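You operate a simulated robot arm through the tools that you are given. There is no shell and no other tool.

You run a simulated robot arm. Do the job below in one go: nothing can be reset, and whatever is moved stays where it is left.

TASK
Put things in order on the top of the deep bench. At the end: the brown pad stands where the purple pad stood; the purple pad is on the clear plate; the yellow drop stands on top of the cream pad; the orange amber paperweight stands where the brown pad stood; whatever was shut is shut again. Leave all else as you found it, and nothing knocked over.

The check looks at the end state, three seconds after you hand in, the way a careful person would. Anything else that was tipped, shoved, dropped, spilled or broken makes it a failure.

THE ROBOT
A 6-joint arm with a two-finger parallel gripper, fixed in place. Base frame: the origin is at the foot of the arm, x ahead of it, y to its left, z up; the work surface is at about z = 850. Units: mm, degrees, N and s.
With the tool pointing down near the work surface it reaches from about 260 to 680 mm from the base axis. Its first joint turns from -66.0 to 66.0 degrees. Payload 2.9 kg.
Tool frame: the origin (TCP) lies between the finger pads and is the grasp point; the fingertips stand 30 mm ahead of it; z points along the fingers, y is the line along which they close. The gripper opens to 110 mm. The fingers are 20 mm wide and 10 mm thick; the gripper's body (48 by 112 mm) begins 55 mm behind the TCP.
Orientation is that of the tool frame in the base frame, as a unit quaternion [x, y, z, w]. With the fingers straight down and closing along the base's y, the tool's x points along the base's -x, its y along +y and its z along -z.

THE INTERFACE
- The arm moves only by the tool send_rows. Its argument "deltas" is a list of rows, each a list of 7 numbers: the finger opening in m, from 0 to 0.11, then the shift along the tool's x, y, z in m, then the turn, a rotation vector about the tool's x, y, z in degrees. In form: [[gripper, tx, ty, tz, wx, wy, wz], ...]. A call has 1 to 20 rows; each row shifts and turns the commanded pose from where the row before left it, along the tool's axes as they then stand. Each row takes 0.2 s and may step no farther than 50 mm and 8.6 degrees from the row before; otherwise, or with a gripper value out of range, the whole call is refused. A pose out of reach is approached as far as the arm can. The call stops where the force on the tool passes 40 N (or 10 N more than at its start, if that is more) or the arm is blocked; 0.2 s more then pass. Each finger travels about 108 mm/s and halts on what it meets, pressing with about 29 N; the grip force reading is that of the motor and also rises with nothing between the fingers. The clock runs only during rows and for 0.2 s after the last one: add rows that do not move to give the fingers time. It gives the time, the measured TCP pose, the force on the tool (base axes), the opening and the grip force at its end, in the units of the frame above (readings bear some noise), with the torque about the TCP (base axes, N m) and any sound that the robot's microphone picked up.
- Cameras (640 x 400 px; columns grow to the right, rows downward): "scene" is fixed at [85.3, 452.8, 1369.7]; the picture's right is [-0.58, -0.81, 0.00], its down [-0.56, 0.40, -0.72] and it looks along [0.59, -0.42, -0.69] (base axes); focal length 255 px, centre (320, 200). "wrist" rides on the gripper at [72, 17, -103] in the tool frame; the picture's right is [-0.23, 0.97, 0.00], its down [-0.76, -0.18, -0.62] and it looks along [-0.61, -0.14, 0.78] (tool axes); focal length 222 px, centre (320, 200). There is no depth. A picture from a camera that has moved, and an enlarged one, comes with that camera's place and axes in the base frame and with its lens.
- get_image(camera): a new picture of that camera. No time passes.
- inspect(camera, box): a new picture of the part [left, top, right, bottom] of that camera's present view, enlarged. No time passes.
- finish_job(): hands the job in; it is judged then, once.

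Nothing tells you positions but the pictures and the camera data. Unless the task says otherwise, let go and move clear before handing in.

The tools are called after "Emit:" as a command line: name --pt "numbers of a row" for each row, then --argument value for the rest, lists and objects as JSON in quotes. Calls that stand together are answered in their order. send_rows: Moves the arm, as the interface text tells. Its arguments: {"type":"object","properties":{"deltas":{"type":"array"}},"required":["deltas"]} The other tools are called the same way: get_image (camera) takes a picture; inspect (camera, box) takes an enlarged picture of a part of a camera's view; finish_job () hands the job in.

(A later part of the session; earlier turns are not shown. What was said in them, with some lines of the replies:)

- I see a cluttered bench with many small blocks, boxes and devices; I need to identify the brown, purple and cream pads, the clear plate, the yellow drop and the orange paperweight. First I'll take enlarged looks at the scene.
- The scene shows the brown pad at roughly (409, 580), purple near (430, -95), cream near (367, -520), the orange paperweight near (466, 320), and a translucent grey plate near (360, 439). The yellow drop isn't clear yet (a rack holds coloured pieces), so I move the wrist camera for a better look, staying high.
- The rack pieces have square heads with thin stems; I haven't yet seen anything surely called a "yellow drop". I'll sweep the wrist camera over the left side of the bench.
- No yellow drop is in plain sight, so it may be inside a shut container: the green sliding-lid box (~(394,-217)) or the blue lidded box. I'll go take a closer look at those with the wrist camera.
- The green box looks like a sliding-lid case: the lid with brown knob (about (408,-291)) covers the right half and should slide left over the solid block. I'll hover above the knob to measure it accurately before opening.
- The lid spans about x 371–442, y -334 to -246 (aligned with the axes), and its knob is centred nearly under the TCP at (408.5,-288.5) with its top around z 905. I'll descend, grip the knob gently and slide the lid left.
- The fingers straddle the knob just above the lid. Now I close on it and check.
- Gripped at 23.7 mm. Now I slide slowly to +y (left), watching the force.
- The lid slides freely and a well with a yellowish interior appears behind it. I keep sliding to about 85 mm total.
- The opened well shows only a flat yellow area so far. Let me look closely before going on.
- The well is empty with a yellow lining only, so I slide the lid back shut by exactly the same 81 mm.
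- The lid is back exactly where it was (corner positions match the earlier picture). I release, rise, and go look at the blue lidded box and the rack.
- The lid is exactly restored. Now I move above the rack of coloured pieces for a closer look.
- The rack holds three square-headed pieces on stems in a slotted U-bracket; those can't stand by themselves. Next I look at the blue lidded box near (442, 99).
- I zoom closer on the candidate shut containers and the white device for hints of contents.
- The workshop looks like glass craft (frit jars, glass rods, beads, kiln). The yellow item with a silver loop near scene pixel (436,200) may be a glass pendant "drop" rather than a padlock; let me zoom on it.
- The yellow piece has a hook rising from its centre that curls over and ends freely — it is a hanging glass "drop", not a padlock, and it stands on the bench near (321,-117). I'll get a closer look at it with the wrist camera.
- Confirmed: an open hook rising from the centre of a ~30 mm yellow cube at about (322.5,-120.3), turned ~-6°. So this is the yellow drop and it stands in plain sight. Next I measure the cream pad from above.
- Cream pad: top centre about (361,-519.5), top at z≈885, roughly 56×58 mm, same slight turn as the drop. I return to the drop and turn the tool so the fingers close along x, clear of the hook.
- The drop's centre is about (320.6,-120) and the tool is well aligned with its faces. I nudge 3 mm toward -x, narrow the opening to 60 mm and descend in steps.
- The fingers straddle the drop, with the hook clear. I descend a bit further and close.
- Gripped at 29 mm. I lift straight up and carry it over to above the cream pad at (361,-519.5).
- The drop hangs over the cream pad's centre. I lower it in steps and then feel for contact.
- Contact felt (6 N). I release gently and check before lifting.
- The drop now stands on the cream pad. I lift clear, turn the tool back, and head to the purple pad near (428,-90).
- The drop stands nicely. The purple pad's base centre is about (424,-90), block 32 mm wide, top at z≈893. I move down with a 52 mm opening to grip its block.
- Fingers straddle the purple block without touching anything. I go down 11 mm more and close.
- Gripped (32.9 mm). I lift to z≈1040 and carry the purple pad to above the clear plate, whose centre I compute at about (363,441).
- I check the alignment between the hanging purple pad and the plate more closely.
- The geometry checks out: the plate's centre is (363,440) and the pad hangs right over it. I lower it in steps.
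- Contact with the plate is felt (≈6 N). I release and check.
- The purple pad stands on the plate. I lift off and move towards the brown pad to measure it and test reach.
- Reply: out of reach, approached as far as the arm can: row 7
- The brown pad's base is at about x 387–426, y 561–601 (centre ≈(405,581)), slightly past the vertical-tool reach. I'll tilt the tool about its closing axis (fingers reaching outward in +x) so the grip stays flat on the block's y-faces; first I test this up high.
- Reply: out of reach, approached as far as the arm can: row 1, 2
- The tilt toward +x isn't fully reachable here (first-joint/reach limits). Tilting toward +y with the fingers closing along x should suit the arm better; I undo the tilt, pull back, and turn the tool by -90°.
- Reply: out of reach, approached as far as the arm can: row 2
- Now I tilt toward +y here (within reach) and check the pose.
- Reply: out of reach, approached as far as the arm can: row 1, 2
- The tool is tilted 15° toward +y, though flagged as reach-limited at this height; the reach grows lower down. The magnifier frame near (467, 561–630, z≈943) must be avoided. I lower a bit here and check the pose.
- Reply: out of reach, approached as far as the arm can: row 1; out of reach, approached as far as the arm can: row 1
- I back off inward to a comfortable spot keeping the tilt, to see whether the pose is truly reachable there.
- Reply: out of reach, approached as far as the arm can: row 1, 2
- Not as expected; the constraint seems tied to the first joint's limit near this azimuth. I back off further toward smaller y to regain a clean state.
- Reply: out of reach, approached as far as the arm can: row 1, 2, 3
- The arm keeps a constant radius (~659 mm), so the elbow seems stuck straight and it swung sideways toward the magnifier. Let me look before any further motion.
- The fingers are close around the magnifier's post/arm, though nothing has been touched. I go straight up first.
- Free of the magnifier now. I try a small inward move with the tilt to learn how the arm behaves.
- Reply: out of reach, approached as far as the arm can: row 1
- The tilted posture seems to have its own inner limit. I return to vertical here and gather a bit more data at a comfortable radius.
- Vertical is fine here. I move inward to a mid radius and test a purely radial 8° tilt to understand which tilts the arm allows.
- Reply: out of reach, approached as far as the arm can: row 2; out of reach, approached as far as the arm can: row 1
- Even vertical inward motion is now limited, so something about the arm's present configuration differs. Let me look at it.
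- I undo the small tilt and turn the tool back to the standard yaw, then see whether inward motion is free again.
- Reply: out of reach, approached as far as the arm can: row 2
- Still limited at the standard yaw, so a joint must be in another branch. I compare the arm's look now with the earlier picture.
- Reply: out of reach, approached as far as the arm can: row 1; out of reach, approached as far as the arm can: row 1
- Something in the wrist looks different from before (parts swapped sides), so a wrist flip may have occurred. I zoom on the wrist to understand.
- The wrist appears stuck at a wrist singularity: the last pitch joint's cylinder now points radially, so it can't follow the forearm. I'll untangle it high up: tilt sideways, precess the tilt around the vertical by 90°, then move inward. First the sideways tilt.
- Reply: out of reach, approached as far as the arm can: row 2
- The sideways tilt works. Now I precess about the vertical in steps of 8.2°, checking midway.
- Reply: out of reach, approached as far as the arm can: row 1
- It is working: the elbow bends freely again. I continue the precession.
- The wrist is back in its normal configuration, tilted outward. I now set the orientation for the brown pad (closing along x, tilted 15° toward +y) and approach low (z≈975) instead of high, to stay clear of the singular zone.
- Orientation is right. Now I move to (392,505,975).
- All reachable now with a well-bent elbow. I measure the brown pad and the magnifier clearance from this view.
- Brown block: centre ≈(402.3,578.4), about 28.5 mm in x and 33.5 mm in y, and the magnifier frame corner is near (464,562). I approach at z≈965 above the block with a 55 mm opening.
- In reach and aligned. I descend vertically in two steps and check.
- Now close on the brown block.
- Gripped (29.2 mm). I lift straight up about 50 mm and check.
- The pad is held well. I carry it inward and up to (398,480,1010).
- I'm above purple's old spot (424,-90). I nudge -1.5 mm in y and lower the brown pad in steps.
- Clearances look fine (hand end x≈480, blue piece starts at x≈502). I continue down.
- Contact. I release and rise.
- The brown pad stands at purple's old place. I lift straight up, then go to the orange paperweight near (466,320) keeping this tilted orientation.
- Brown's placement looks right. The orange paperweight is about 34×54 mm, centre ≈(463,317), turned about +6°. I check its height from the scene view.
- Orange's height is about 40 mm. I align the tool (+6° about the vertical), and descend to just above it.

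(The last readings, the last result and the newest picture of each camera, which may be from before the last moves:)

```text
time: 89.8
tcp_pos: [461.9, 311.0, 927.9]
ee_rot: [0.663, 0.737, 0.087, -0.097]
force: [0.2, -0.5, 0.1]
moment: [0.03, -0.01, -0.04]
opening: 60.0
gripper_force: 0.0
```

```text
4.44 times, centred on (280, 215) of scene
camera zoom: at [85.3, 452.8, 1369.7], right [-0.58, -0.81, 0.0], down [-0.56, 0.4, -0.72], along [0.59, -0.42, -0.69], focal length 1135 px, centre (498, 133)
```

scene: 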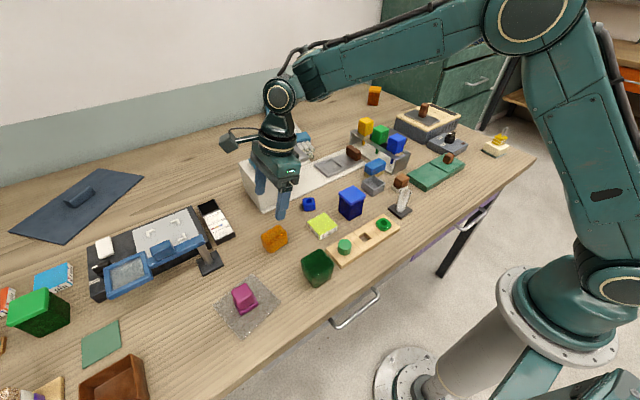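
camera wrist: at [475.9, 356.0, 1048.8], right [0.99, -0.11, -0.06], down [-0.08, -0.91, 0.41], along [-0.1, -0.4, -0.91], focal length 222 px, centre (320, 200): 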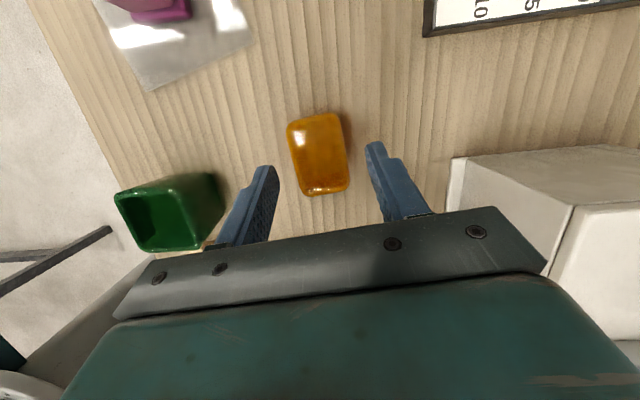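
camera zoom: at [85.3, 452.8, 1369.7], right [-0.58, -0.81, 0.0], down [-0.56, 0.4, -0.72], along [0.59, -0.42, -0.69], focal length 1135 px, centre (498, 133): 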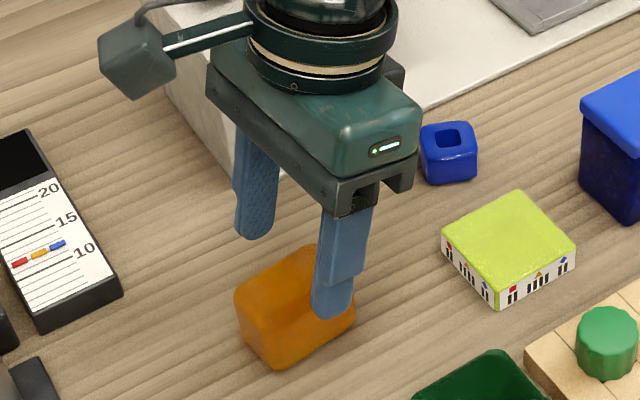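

Centred. I descend the last 32 mm and close on the paperweight.

Emit:
send_rows --pt "0.06 -0.0041 0 0.01545 0 0 0" --pt "0.06 -0.0041 0 0.01545 0 0 0" --pt "0.05 0 0 0 0 0 0" --pt "0.04 0 0 0 0 0 0" --pt "0.025 0 0 0 0 0 0" --pt "0.025 0 0 0 0 0 0" --pt "0.025 0 0 0 0 0 0"

Emit:
get_image --camera "wrist"

Emit:
inspect --camera "scene" --box '[230, 190, 330, 270]'

```text
time: 91.4
tcp_pos: [462.4, 311.5, 898.6]
ee_rot: [0.663, 0.737, 0.087, -0.098]
force: [-0.8, 0.1, -0.3]
moment: [0.1, -0.01, 0.01]
opening: 39.7
gripper_force: 28.9
```

```text
taken
camera wrist: at [476.0, 356.4, 1017.2], right [0.99, -0.11, -0.06], down [-0.08, -0.91, 0.41], along [-0.1, -0.4, -0.91], focal length 222 px, centre (320, 200)
```

wrist: 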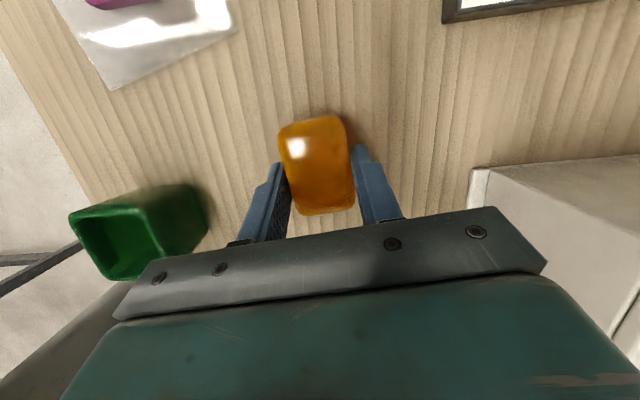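

```text
5.00 times, centred on (280, 230) of scene
camera zoom: at [85.3, 452.8, 1369.7], right [-0.58, -0.81, 0.0], down [-0.56, 0.4, -0.72], along [0.59, -0.42, -0.69], focal length 1276 px, centre (520, 50)
```

zoom: 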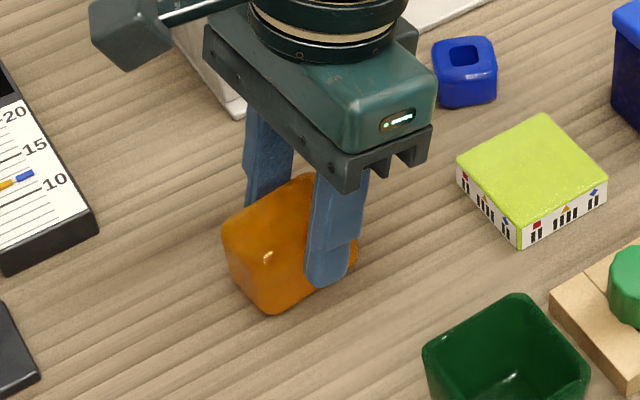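

Gripped at 39.7 mm. I lift carefully and check for slipping.

Emit:
send_rows --pt "0.025 0.0026 0 -0.0097 0 0 0" --pt "0.025 0.0052 0 -0.0193 0 0 0" --pt "0.025 0.0077 0 -0.029 0 0 0" --pt "0.025 0 0 0 0 0 0"

Emit:
get_image --camera "wrist"

Emit:
inspect --camera "scene" --box '[230, 170, 330, 250]'

```text
time: 92.4
tcp_pos: [462.7, 311.7, 957.6]
ee_rot: [0.663, 0.738, 0.086, -0.097]
force: [0.1, -0.1, -1.3]
moment: [-0.01, 0.02, -0.03]
opening: 39.7
gripper_force: 29.3
```

```text
taken
camera wrist: at [476.2, 356.6, 1077.2], right [0.99, -0.12, -0.06], down [-0.08, -0.91, 0.41], along [-0.1, -0.4, -0.91], focal length 222 px, centre (320, 200)
```

wrist: 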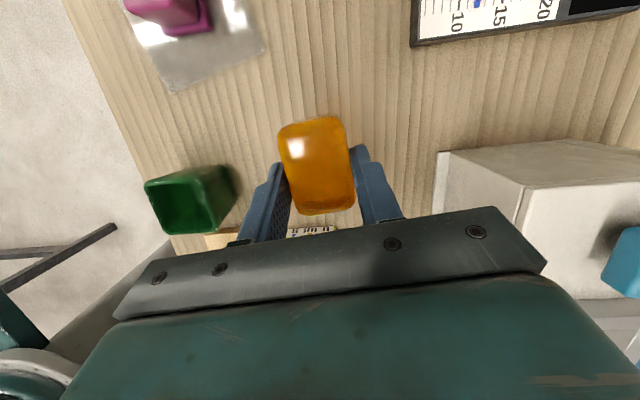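

```text
5.00 times, centred on (280, 210) of scene
camera zoom: at [85.3, 452.8, 1369.7], right [-0.58, -0.81, 0.0], down [-0.56, 0.4, -0.72], along [0.59, -0.42, -0.69], focal length 1276 px, centre (520, 150)
```

zoom: 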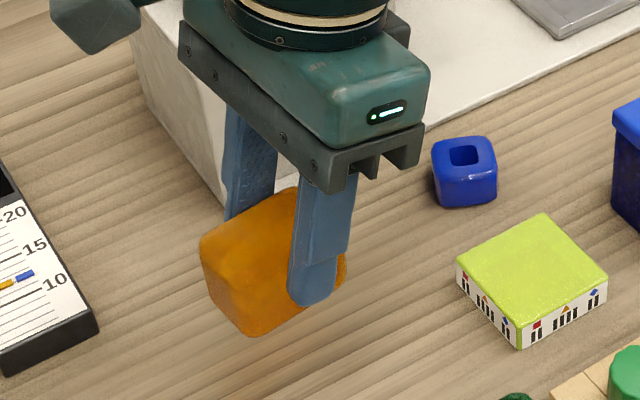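

It holds firmly. I rise, turn back the 6°, and carry it toward brown's old place via (400,480,1010).

Emit:
send_rows --pt "0.025 0.0067 0 -0.0251 0 0 0" --pt "0.025 0.0067 0 -0.0251 0 0 0" --pt "0.025 0 0 0 -1.545 0 5.8" --pt "0.025 0.0407 -0.0156 0.01085 0 0 0" --pt "0.025 0.0407 -0.0156 0.01085 0 0 0" --pt "0.025 0.0407 -0.0156 0.01085 0 0 0" --pt "0.025 0.0407 -0.0156 0.01085 0 0 0" --pt "0.025 0 0 0 0 0 0"

```text
time: 94.2
tcp_pos: [399.0, 480.9, 1009.6]
ee_rot: [0.7, 0.702, 0.091, -0.093]
force: [0.1, 0.4, -2.4]
moment: [-0.03, 0.0, 0.0]
opening: 39.8
gripper_force: 29.1
```

Emit:
send_rows --pt "0.025 0.0259 0.001 0.0259 0 0 0" --pt "0.025 0.0259 0.001 0.0259 0 0 0" --pt "0.025 0.0259 0.001 0.0259 0 0 0" --pt "0.025 0 0 0 0 0 0"

Emit:
get_image --camera "wrist"

Emit:
inspect --camera "scene" --box '[80, 220, 240, 350]'

```text
time: 95.2
tcp_pos: [402.4, 576.0, 954.6]
ee_rot: [0.701, 0.701, 0.091, -0.093]
force: [-0.5, -0.1, -2.8]
moment: [-0.03, -0.01, -0.01]
opening: 39.9
gripper_force: 29.1
```

```text
taken
camera wrist: at [420.1, 618.9, 1074.6], right [0.97, -0.22, -0.06], down [-0.18, -0.9, 0.41], along [-0.14, -0.39, -0.91], focal length 222 px, centre (320, 200)
```

wrist: 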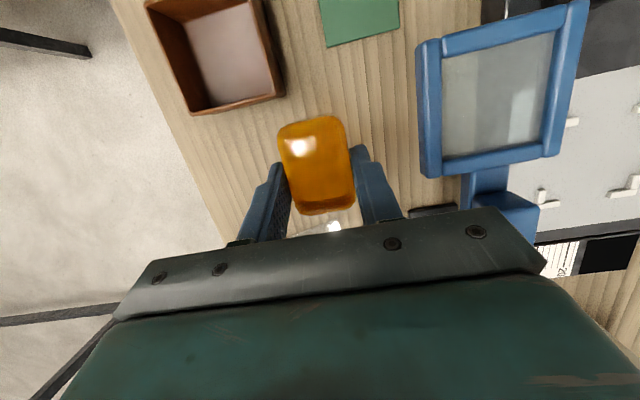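

```text
3.08 times, centred on (160, 285) of scene
camera zoom: at [85.3, 452.9, 1369.7], right [-0.58, -0.81, 0.0], down [-0.56, 0.4, -0.72], along [0.59, -0.42, -0.69], focal length 786 px, centre (812, -62)
```

zoom: 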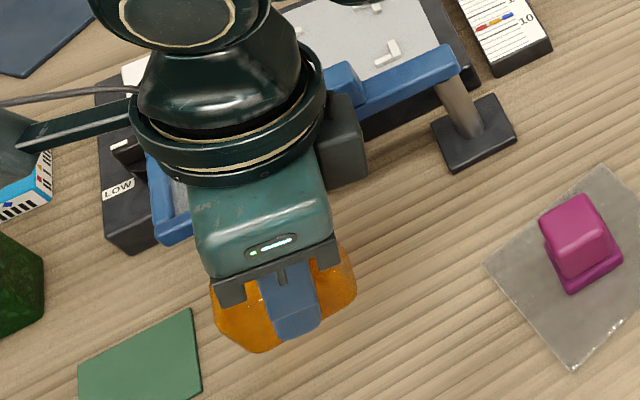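

Everything is aligned over brown's old place. I lower it in steps.

Emit:
send_rows --pt "0.025 -0.0064 0 0.0242 0 0 0" --pt "0.025 -0.0052 0 0.0193 0 0 0" --pt "0.025 0 0 0 0 0 0"

Emit:
get_image --camera "wrist"

Emit:
inspect --camera "scene" --box '[90, 240, 210, 350]'

```text
time: 96.0
tcp_pos: [401.6, 576.2, 910.8]
ee_rot: [0.7, 0.702, 0.09, -0.093]
force: [0.4, 0.8, -2.0]
moment: [-0.02, -0.01, -0.01]
opening: 39.8
gripper_force: 28.7
```

```text
taken
camera wrist: at [419.9, 619.2, 1029.5], right [0.97, -0.22, -0.06], down [-0.17, -0.9, 0.41], along [-0.14, -0.39, -0.91], focal length 222 px, centre (320, 200)
```

wrist: 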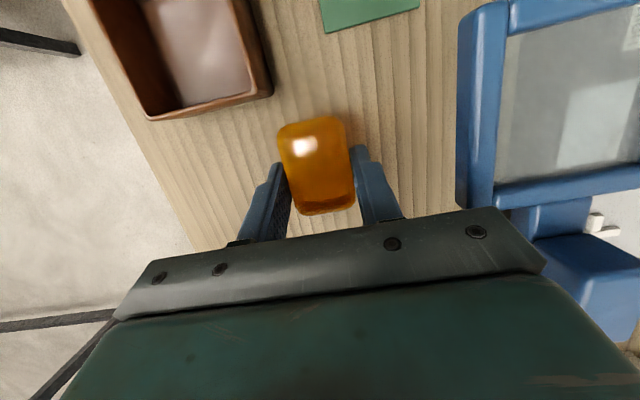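

```text
3.64 times, centred on (150, 295) of scene
camera zoom: at [85.3, 452.9, 1369.7], right [-0.58, -0.81, 0.0], down [-0.56, 0.4, -0.72], along [0.59, -0.42, -0.69], focal length 928 px, centre (938, -146)
```

zoom: 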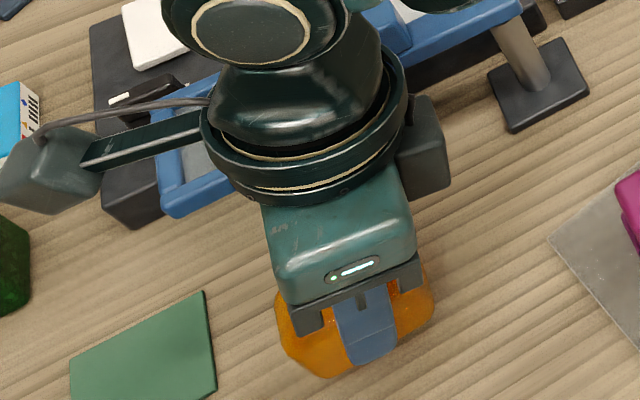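

Emit:
send_rows --pt "0.025 -0.0015 0 0.0058 0 0 0" --pt "0.025 -0.0008 0 0.0029 0 0 0" --pt "0.025 0 0 0 0 0 0"

Emit:
send_rows --pt "0.025 -0.0004 0 0.00145 0 0 0" --pt "0.025 0 0 0 0 0 0"

```text
time: 96.8
tcp_pos: [402.4, 576.3, 901.2]
ee_rot: [0.7, 0.702, 0.091, -0.092]
force: [-0.5, 0.9, -2.4]
moment: [-0.05, -0.01, -0.03]
opening: 39.9
gripper_force: 28.8
```

```text
time: 97.4
tcp_pos: [402.4, 576.5, 899.8]
ee_rot: [0.7, 0.702, 0.091, -0.092]
force: [0.3, -0.5, -2.6]
moment: [0.01, 0.01, -0.01]
opening: 39.9
gripper_force: 28.8
```

Emit:
send_rows --pt "0.025 -0.0004 0 0.00145 0 0 0" --pt "0.025 0 0 0 0 0 0"

Emit:
send_rows --pt "0.025 -0.0003 0 0.001 0 0 0" --pt "0.025 0 0 0 0 0 0"

```text
time: 98.0
tcp_pos: [402.1, 576.0, 898.8]
ee_rot: [0.701, 0.702, 0.091, -0.092]
force: [-0.1, 0.7, -2.3]
moment: [-0.02, 0.03, -0.01]
opening: 39.8
gripper_force: 29.4
```

```text
time: 98.6
tcp_pos: [403.1, 575.4, 897.8]
ee_rot: [0.7, 0.702, 0.093, -0.092]
force: [-0.4, -1.9, 0.6]
moment: [-0.02, -0.05, -0.04]
opening: 39.6
gripper_force: 29.0
```

Contact just begins. A little more, then I release.

Emit:
send_rows --pt "0.025 -0.0002 0 0.0006 0 0 0" --pt "0.025 0 0 0 0 0 0"

Emit:
send_rows --pt "0.042 0 0 0 0 0 0" --pt "0.047 0 0 0 0 0 0" --pt "0.052 0 0 0 0 0 0" --pt "0.055 0 0 0 0 0 0"

Emit:
get_image --camera "wrist"

Emit:
inspect --camera "scene" --box '[90, 240, 210, 350]'

```text
time: 99.2
tcp_pos: [404.3, 575.8, 898.0]
ee_rot: [0.7, 0.702, 0.093, -0.092]
force: [-2.2, -1.9, 6.2]
moment: [-0.31, 0.03, -0.01]
opening: 39.9
gripper_force: 29.0
```

```text
time: 100.2
tcp_pos: [401.6, 575.9, 895.3]
ee_rot: [0.701, 0.702, 0.091, -0.093]
force: [0.7, -0.6, -0.1]
moment: [0.0, -0.01, 0.01]
opening: 54.7
gripper_force: 0.0
```

```text
taken
camera wrist: at [420.7, 619.1, 1016.0], right [0.97, -0.22, -0.06], down [-0.18, -0.9, 0.41], along [-0.14, -0.39, -0.91], focal length 222 px, centre (320, 200)
```

wrist: 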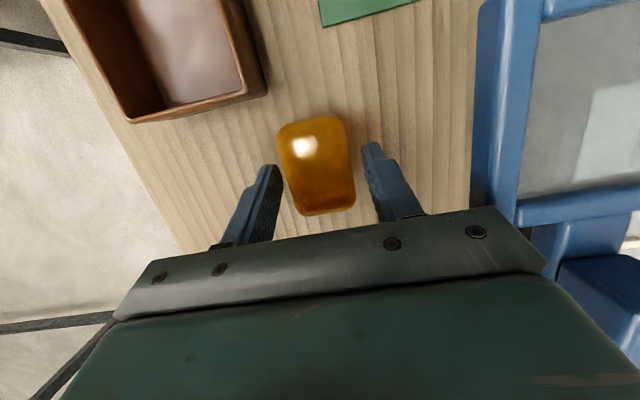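

```text
3.64 times, centred on (150, 295) of scene
camera zoom: at [85.3, 452.8, 1369.7], right [-0.58, -0.81, 0.0], down [-0.56, 0.4, -0.72], along [0.59, -0.42, -0.69], focal length 928 px, centre (938, -146)
```

zoom: 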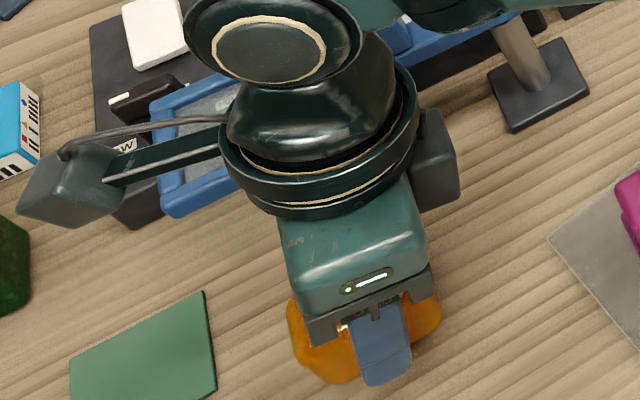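

Released. I rise straight up and then retreat inward the same way.

Emit:
send_rows --pt "0.055 0.0026 0 -0.0097 0 0 0" --pt "0.055 0.0064 0 -0.0242 0 0 0" --pt "0.055 0.0064 0 -0.0242 0 0 0" --pt "0.055 -0.0247 -0.0018 -0.0256 0 0 0" --pt "0.055 -0.0247 -0.0018 -0.0256 0 0 0" --pt "0.055 -0.0247 -0.0018 -0.0256 0 0 0" --pt "0.055 -0.0424 0 -0.0129 0 0 0" --pt "0.055 -0.0424 0 -0.0129 0 0 0" --pt "0.055 -0.0424 0 -0.0129 0 0 0" --pt "0.055 -0.0424 0 -0.0129 0 0 0" --pt "0.055 0 0 0 0 0 0"

Emit:
get_image --camera "scene"

Emit:
get_image --camera "wrist"

Emit:
inspect --camera "scene" --box '[80, 240, 290, 370]'

```text
time: 102.6
tcp_pos: [398.4, 306.2, 1017.5]
ee_rot: [0.7, 0.702, 0.091, -0.093]
force: [0.4, 0.1, 0.8]
moment: [-0.01, -0.01, 0.01]
opening: 54.9
gripper_force: 0.1
```

```text
taken
```

scene: 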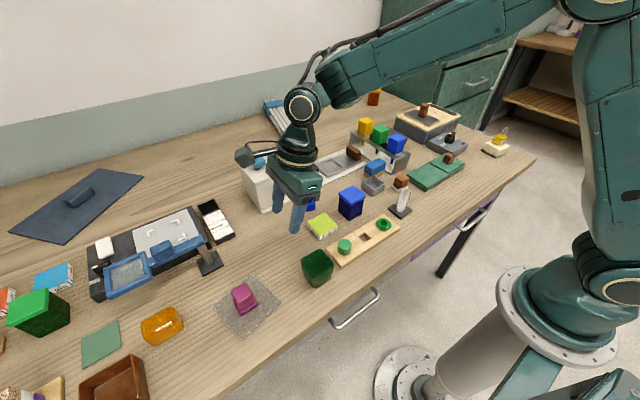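

```text
taken
camera wrist: at [416.8, 349.8, 1137.2], right [0.97, -0.22, -0.06], down [-0.18, -0.9, 0.41], along [-0.14, -0.39, -0.91], focal length 222 px, centre (320, 200)
```

wrist: 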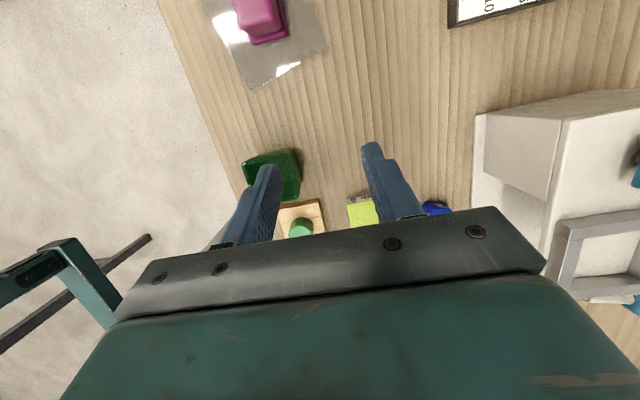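

```text
3.05 times, centred on (185, 305) of scene
camera zoom: at [85.3, 452.8, 1369.8], right [-0.58, -0.81, 0.0], down [-0.56, 0.4, -0.72], along [0.59, -0.42, -0.69], focal length 778 px, centre (731, -120)
```

zoom: 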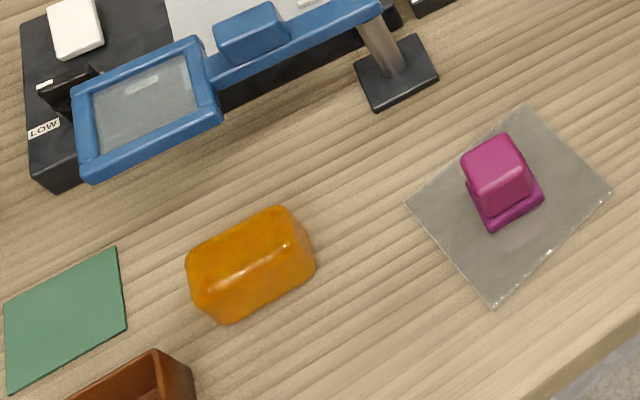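

All four placements look right. I do a final check of the surroundings against the starting pictures.

Emit:
inspect --camera "scene" --box '[80, 180, 300, 320]'

Emit:
inspect --camera "scene" --box '[320, 80, 540, 220]'

Emit:
inspect --camera "scene" --box '[0, 260, 220, 400]'

Emit:
inspect --camera "scene" --box '[280, 150, 460, 290]'

```text
2.86 times, centred on (190, 250) of scene
camera zoom: at [85.3, 452.8, 1369.8], right [-0.58, -0.81, 0.0], down [-0.56, 0.4, -0.72], along [0.59, -0.42, -0.69], focal length 730 px, centre (691, 57)
```

zoom: 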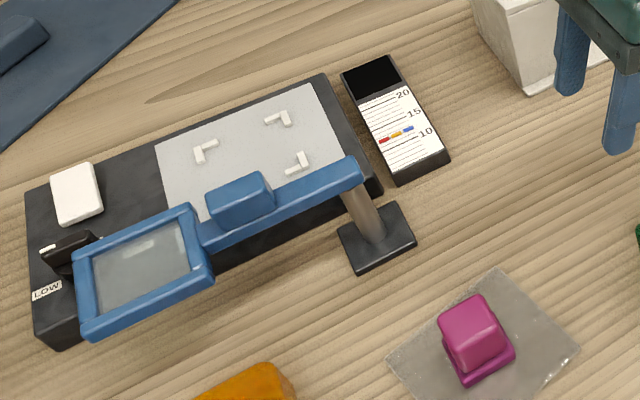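

```text
2.86 times, centred on (430, 150) of scene
camera zoom: at [85.3, 452.8, 1369.8], right [-0.58, -0.81, 0.0], down [-0.56, 0.4, -0.72], along [0.59, -0.42, -0.69], focal length 730 px, centre (6, 343)
```

zoom: 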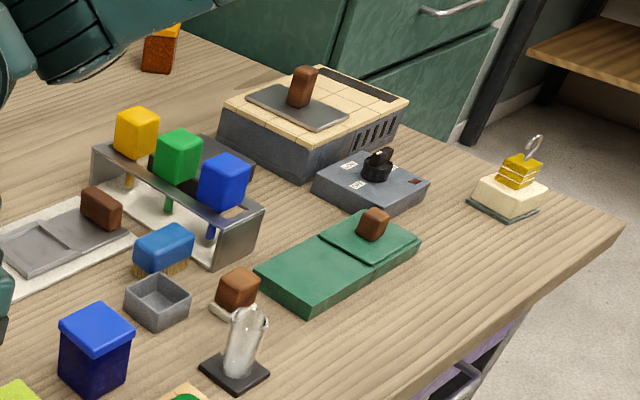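

```text
2.86 times, centred on (110, 330) of scene
camera zoom: at [85.3, 452.8, 1369.8], right [-0.58, -0.81, 0.0], down [-0.56, 0.4, -0.72], along [0.59, -0.42, -0.69], focal length 730 px, centre (920, -171)
```

zoom: 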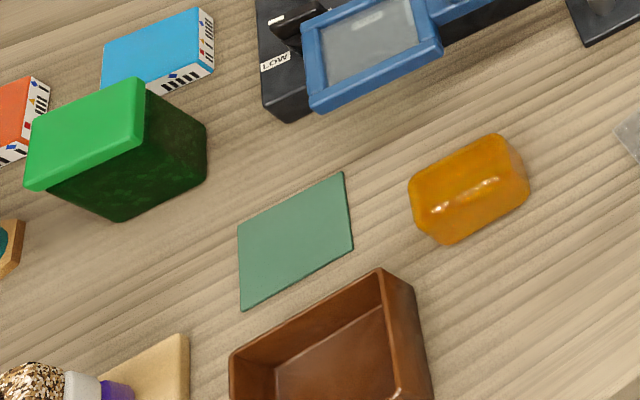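

```text
2.86 times, centred on (370, 220) of scene
camera zoom: at [85.3, 452.8, 1369.8], right [-0.58, -0.81, 0.0], down [-0.56, 0.4, -0.72], along [0.59, -0.42, -0.69], focal length 730 px, centre (177, 143)
```

zoom: 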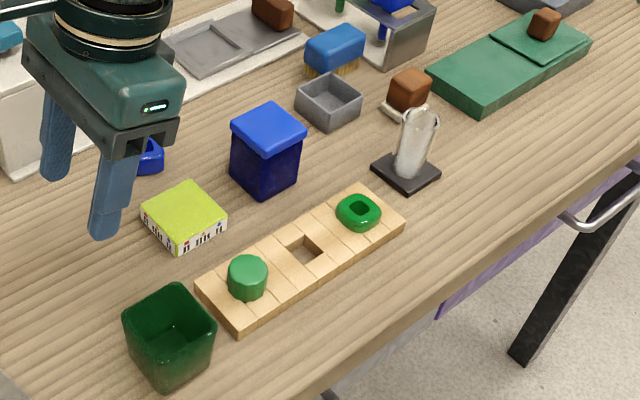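

Everything matches the task: brown pad on purple's old spot, purple pad on the clear plate, the yellow drop standing on the cream pad, and the orange paperweight on brown's old spot. The green case's lid is shut again, all else is as found, and the gripper is empty and clear, so I hand in.

Emit:
finish_job

```text
The job is handed in.
```

I moved all four objects and handed the job in. The final pictures show each one in its place and nothing else moved or knocked over.

- **Brown pad:** it stands where the purple pad was.
- **Purple pad:** it sits on the clear plate, near the middle.
- **Yellow drop:** it stands on top of the cream pad. I took the "drop" to be the yellow glass cube with the hook, because nothing else on the bench fit the name and could stand by itself. I did not open the blue lidded box to rule out another one.
- **Orange paperweight:** it stands where the brown pad was.
- **Shut things:** while looking for the drop I slid open the green case's lid, found only a yellow lining inside, and slid it back to where it was.

While I was working out how to reach the brown pad, the arm swung sideways and the fingers came close around the magnifier's post. There was no contact, and the magnifier looks unchanged in the final pictures.
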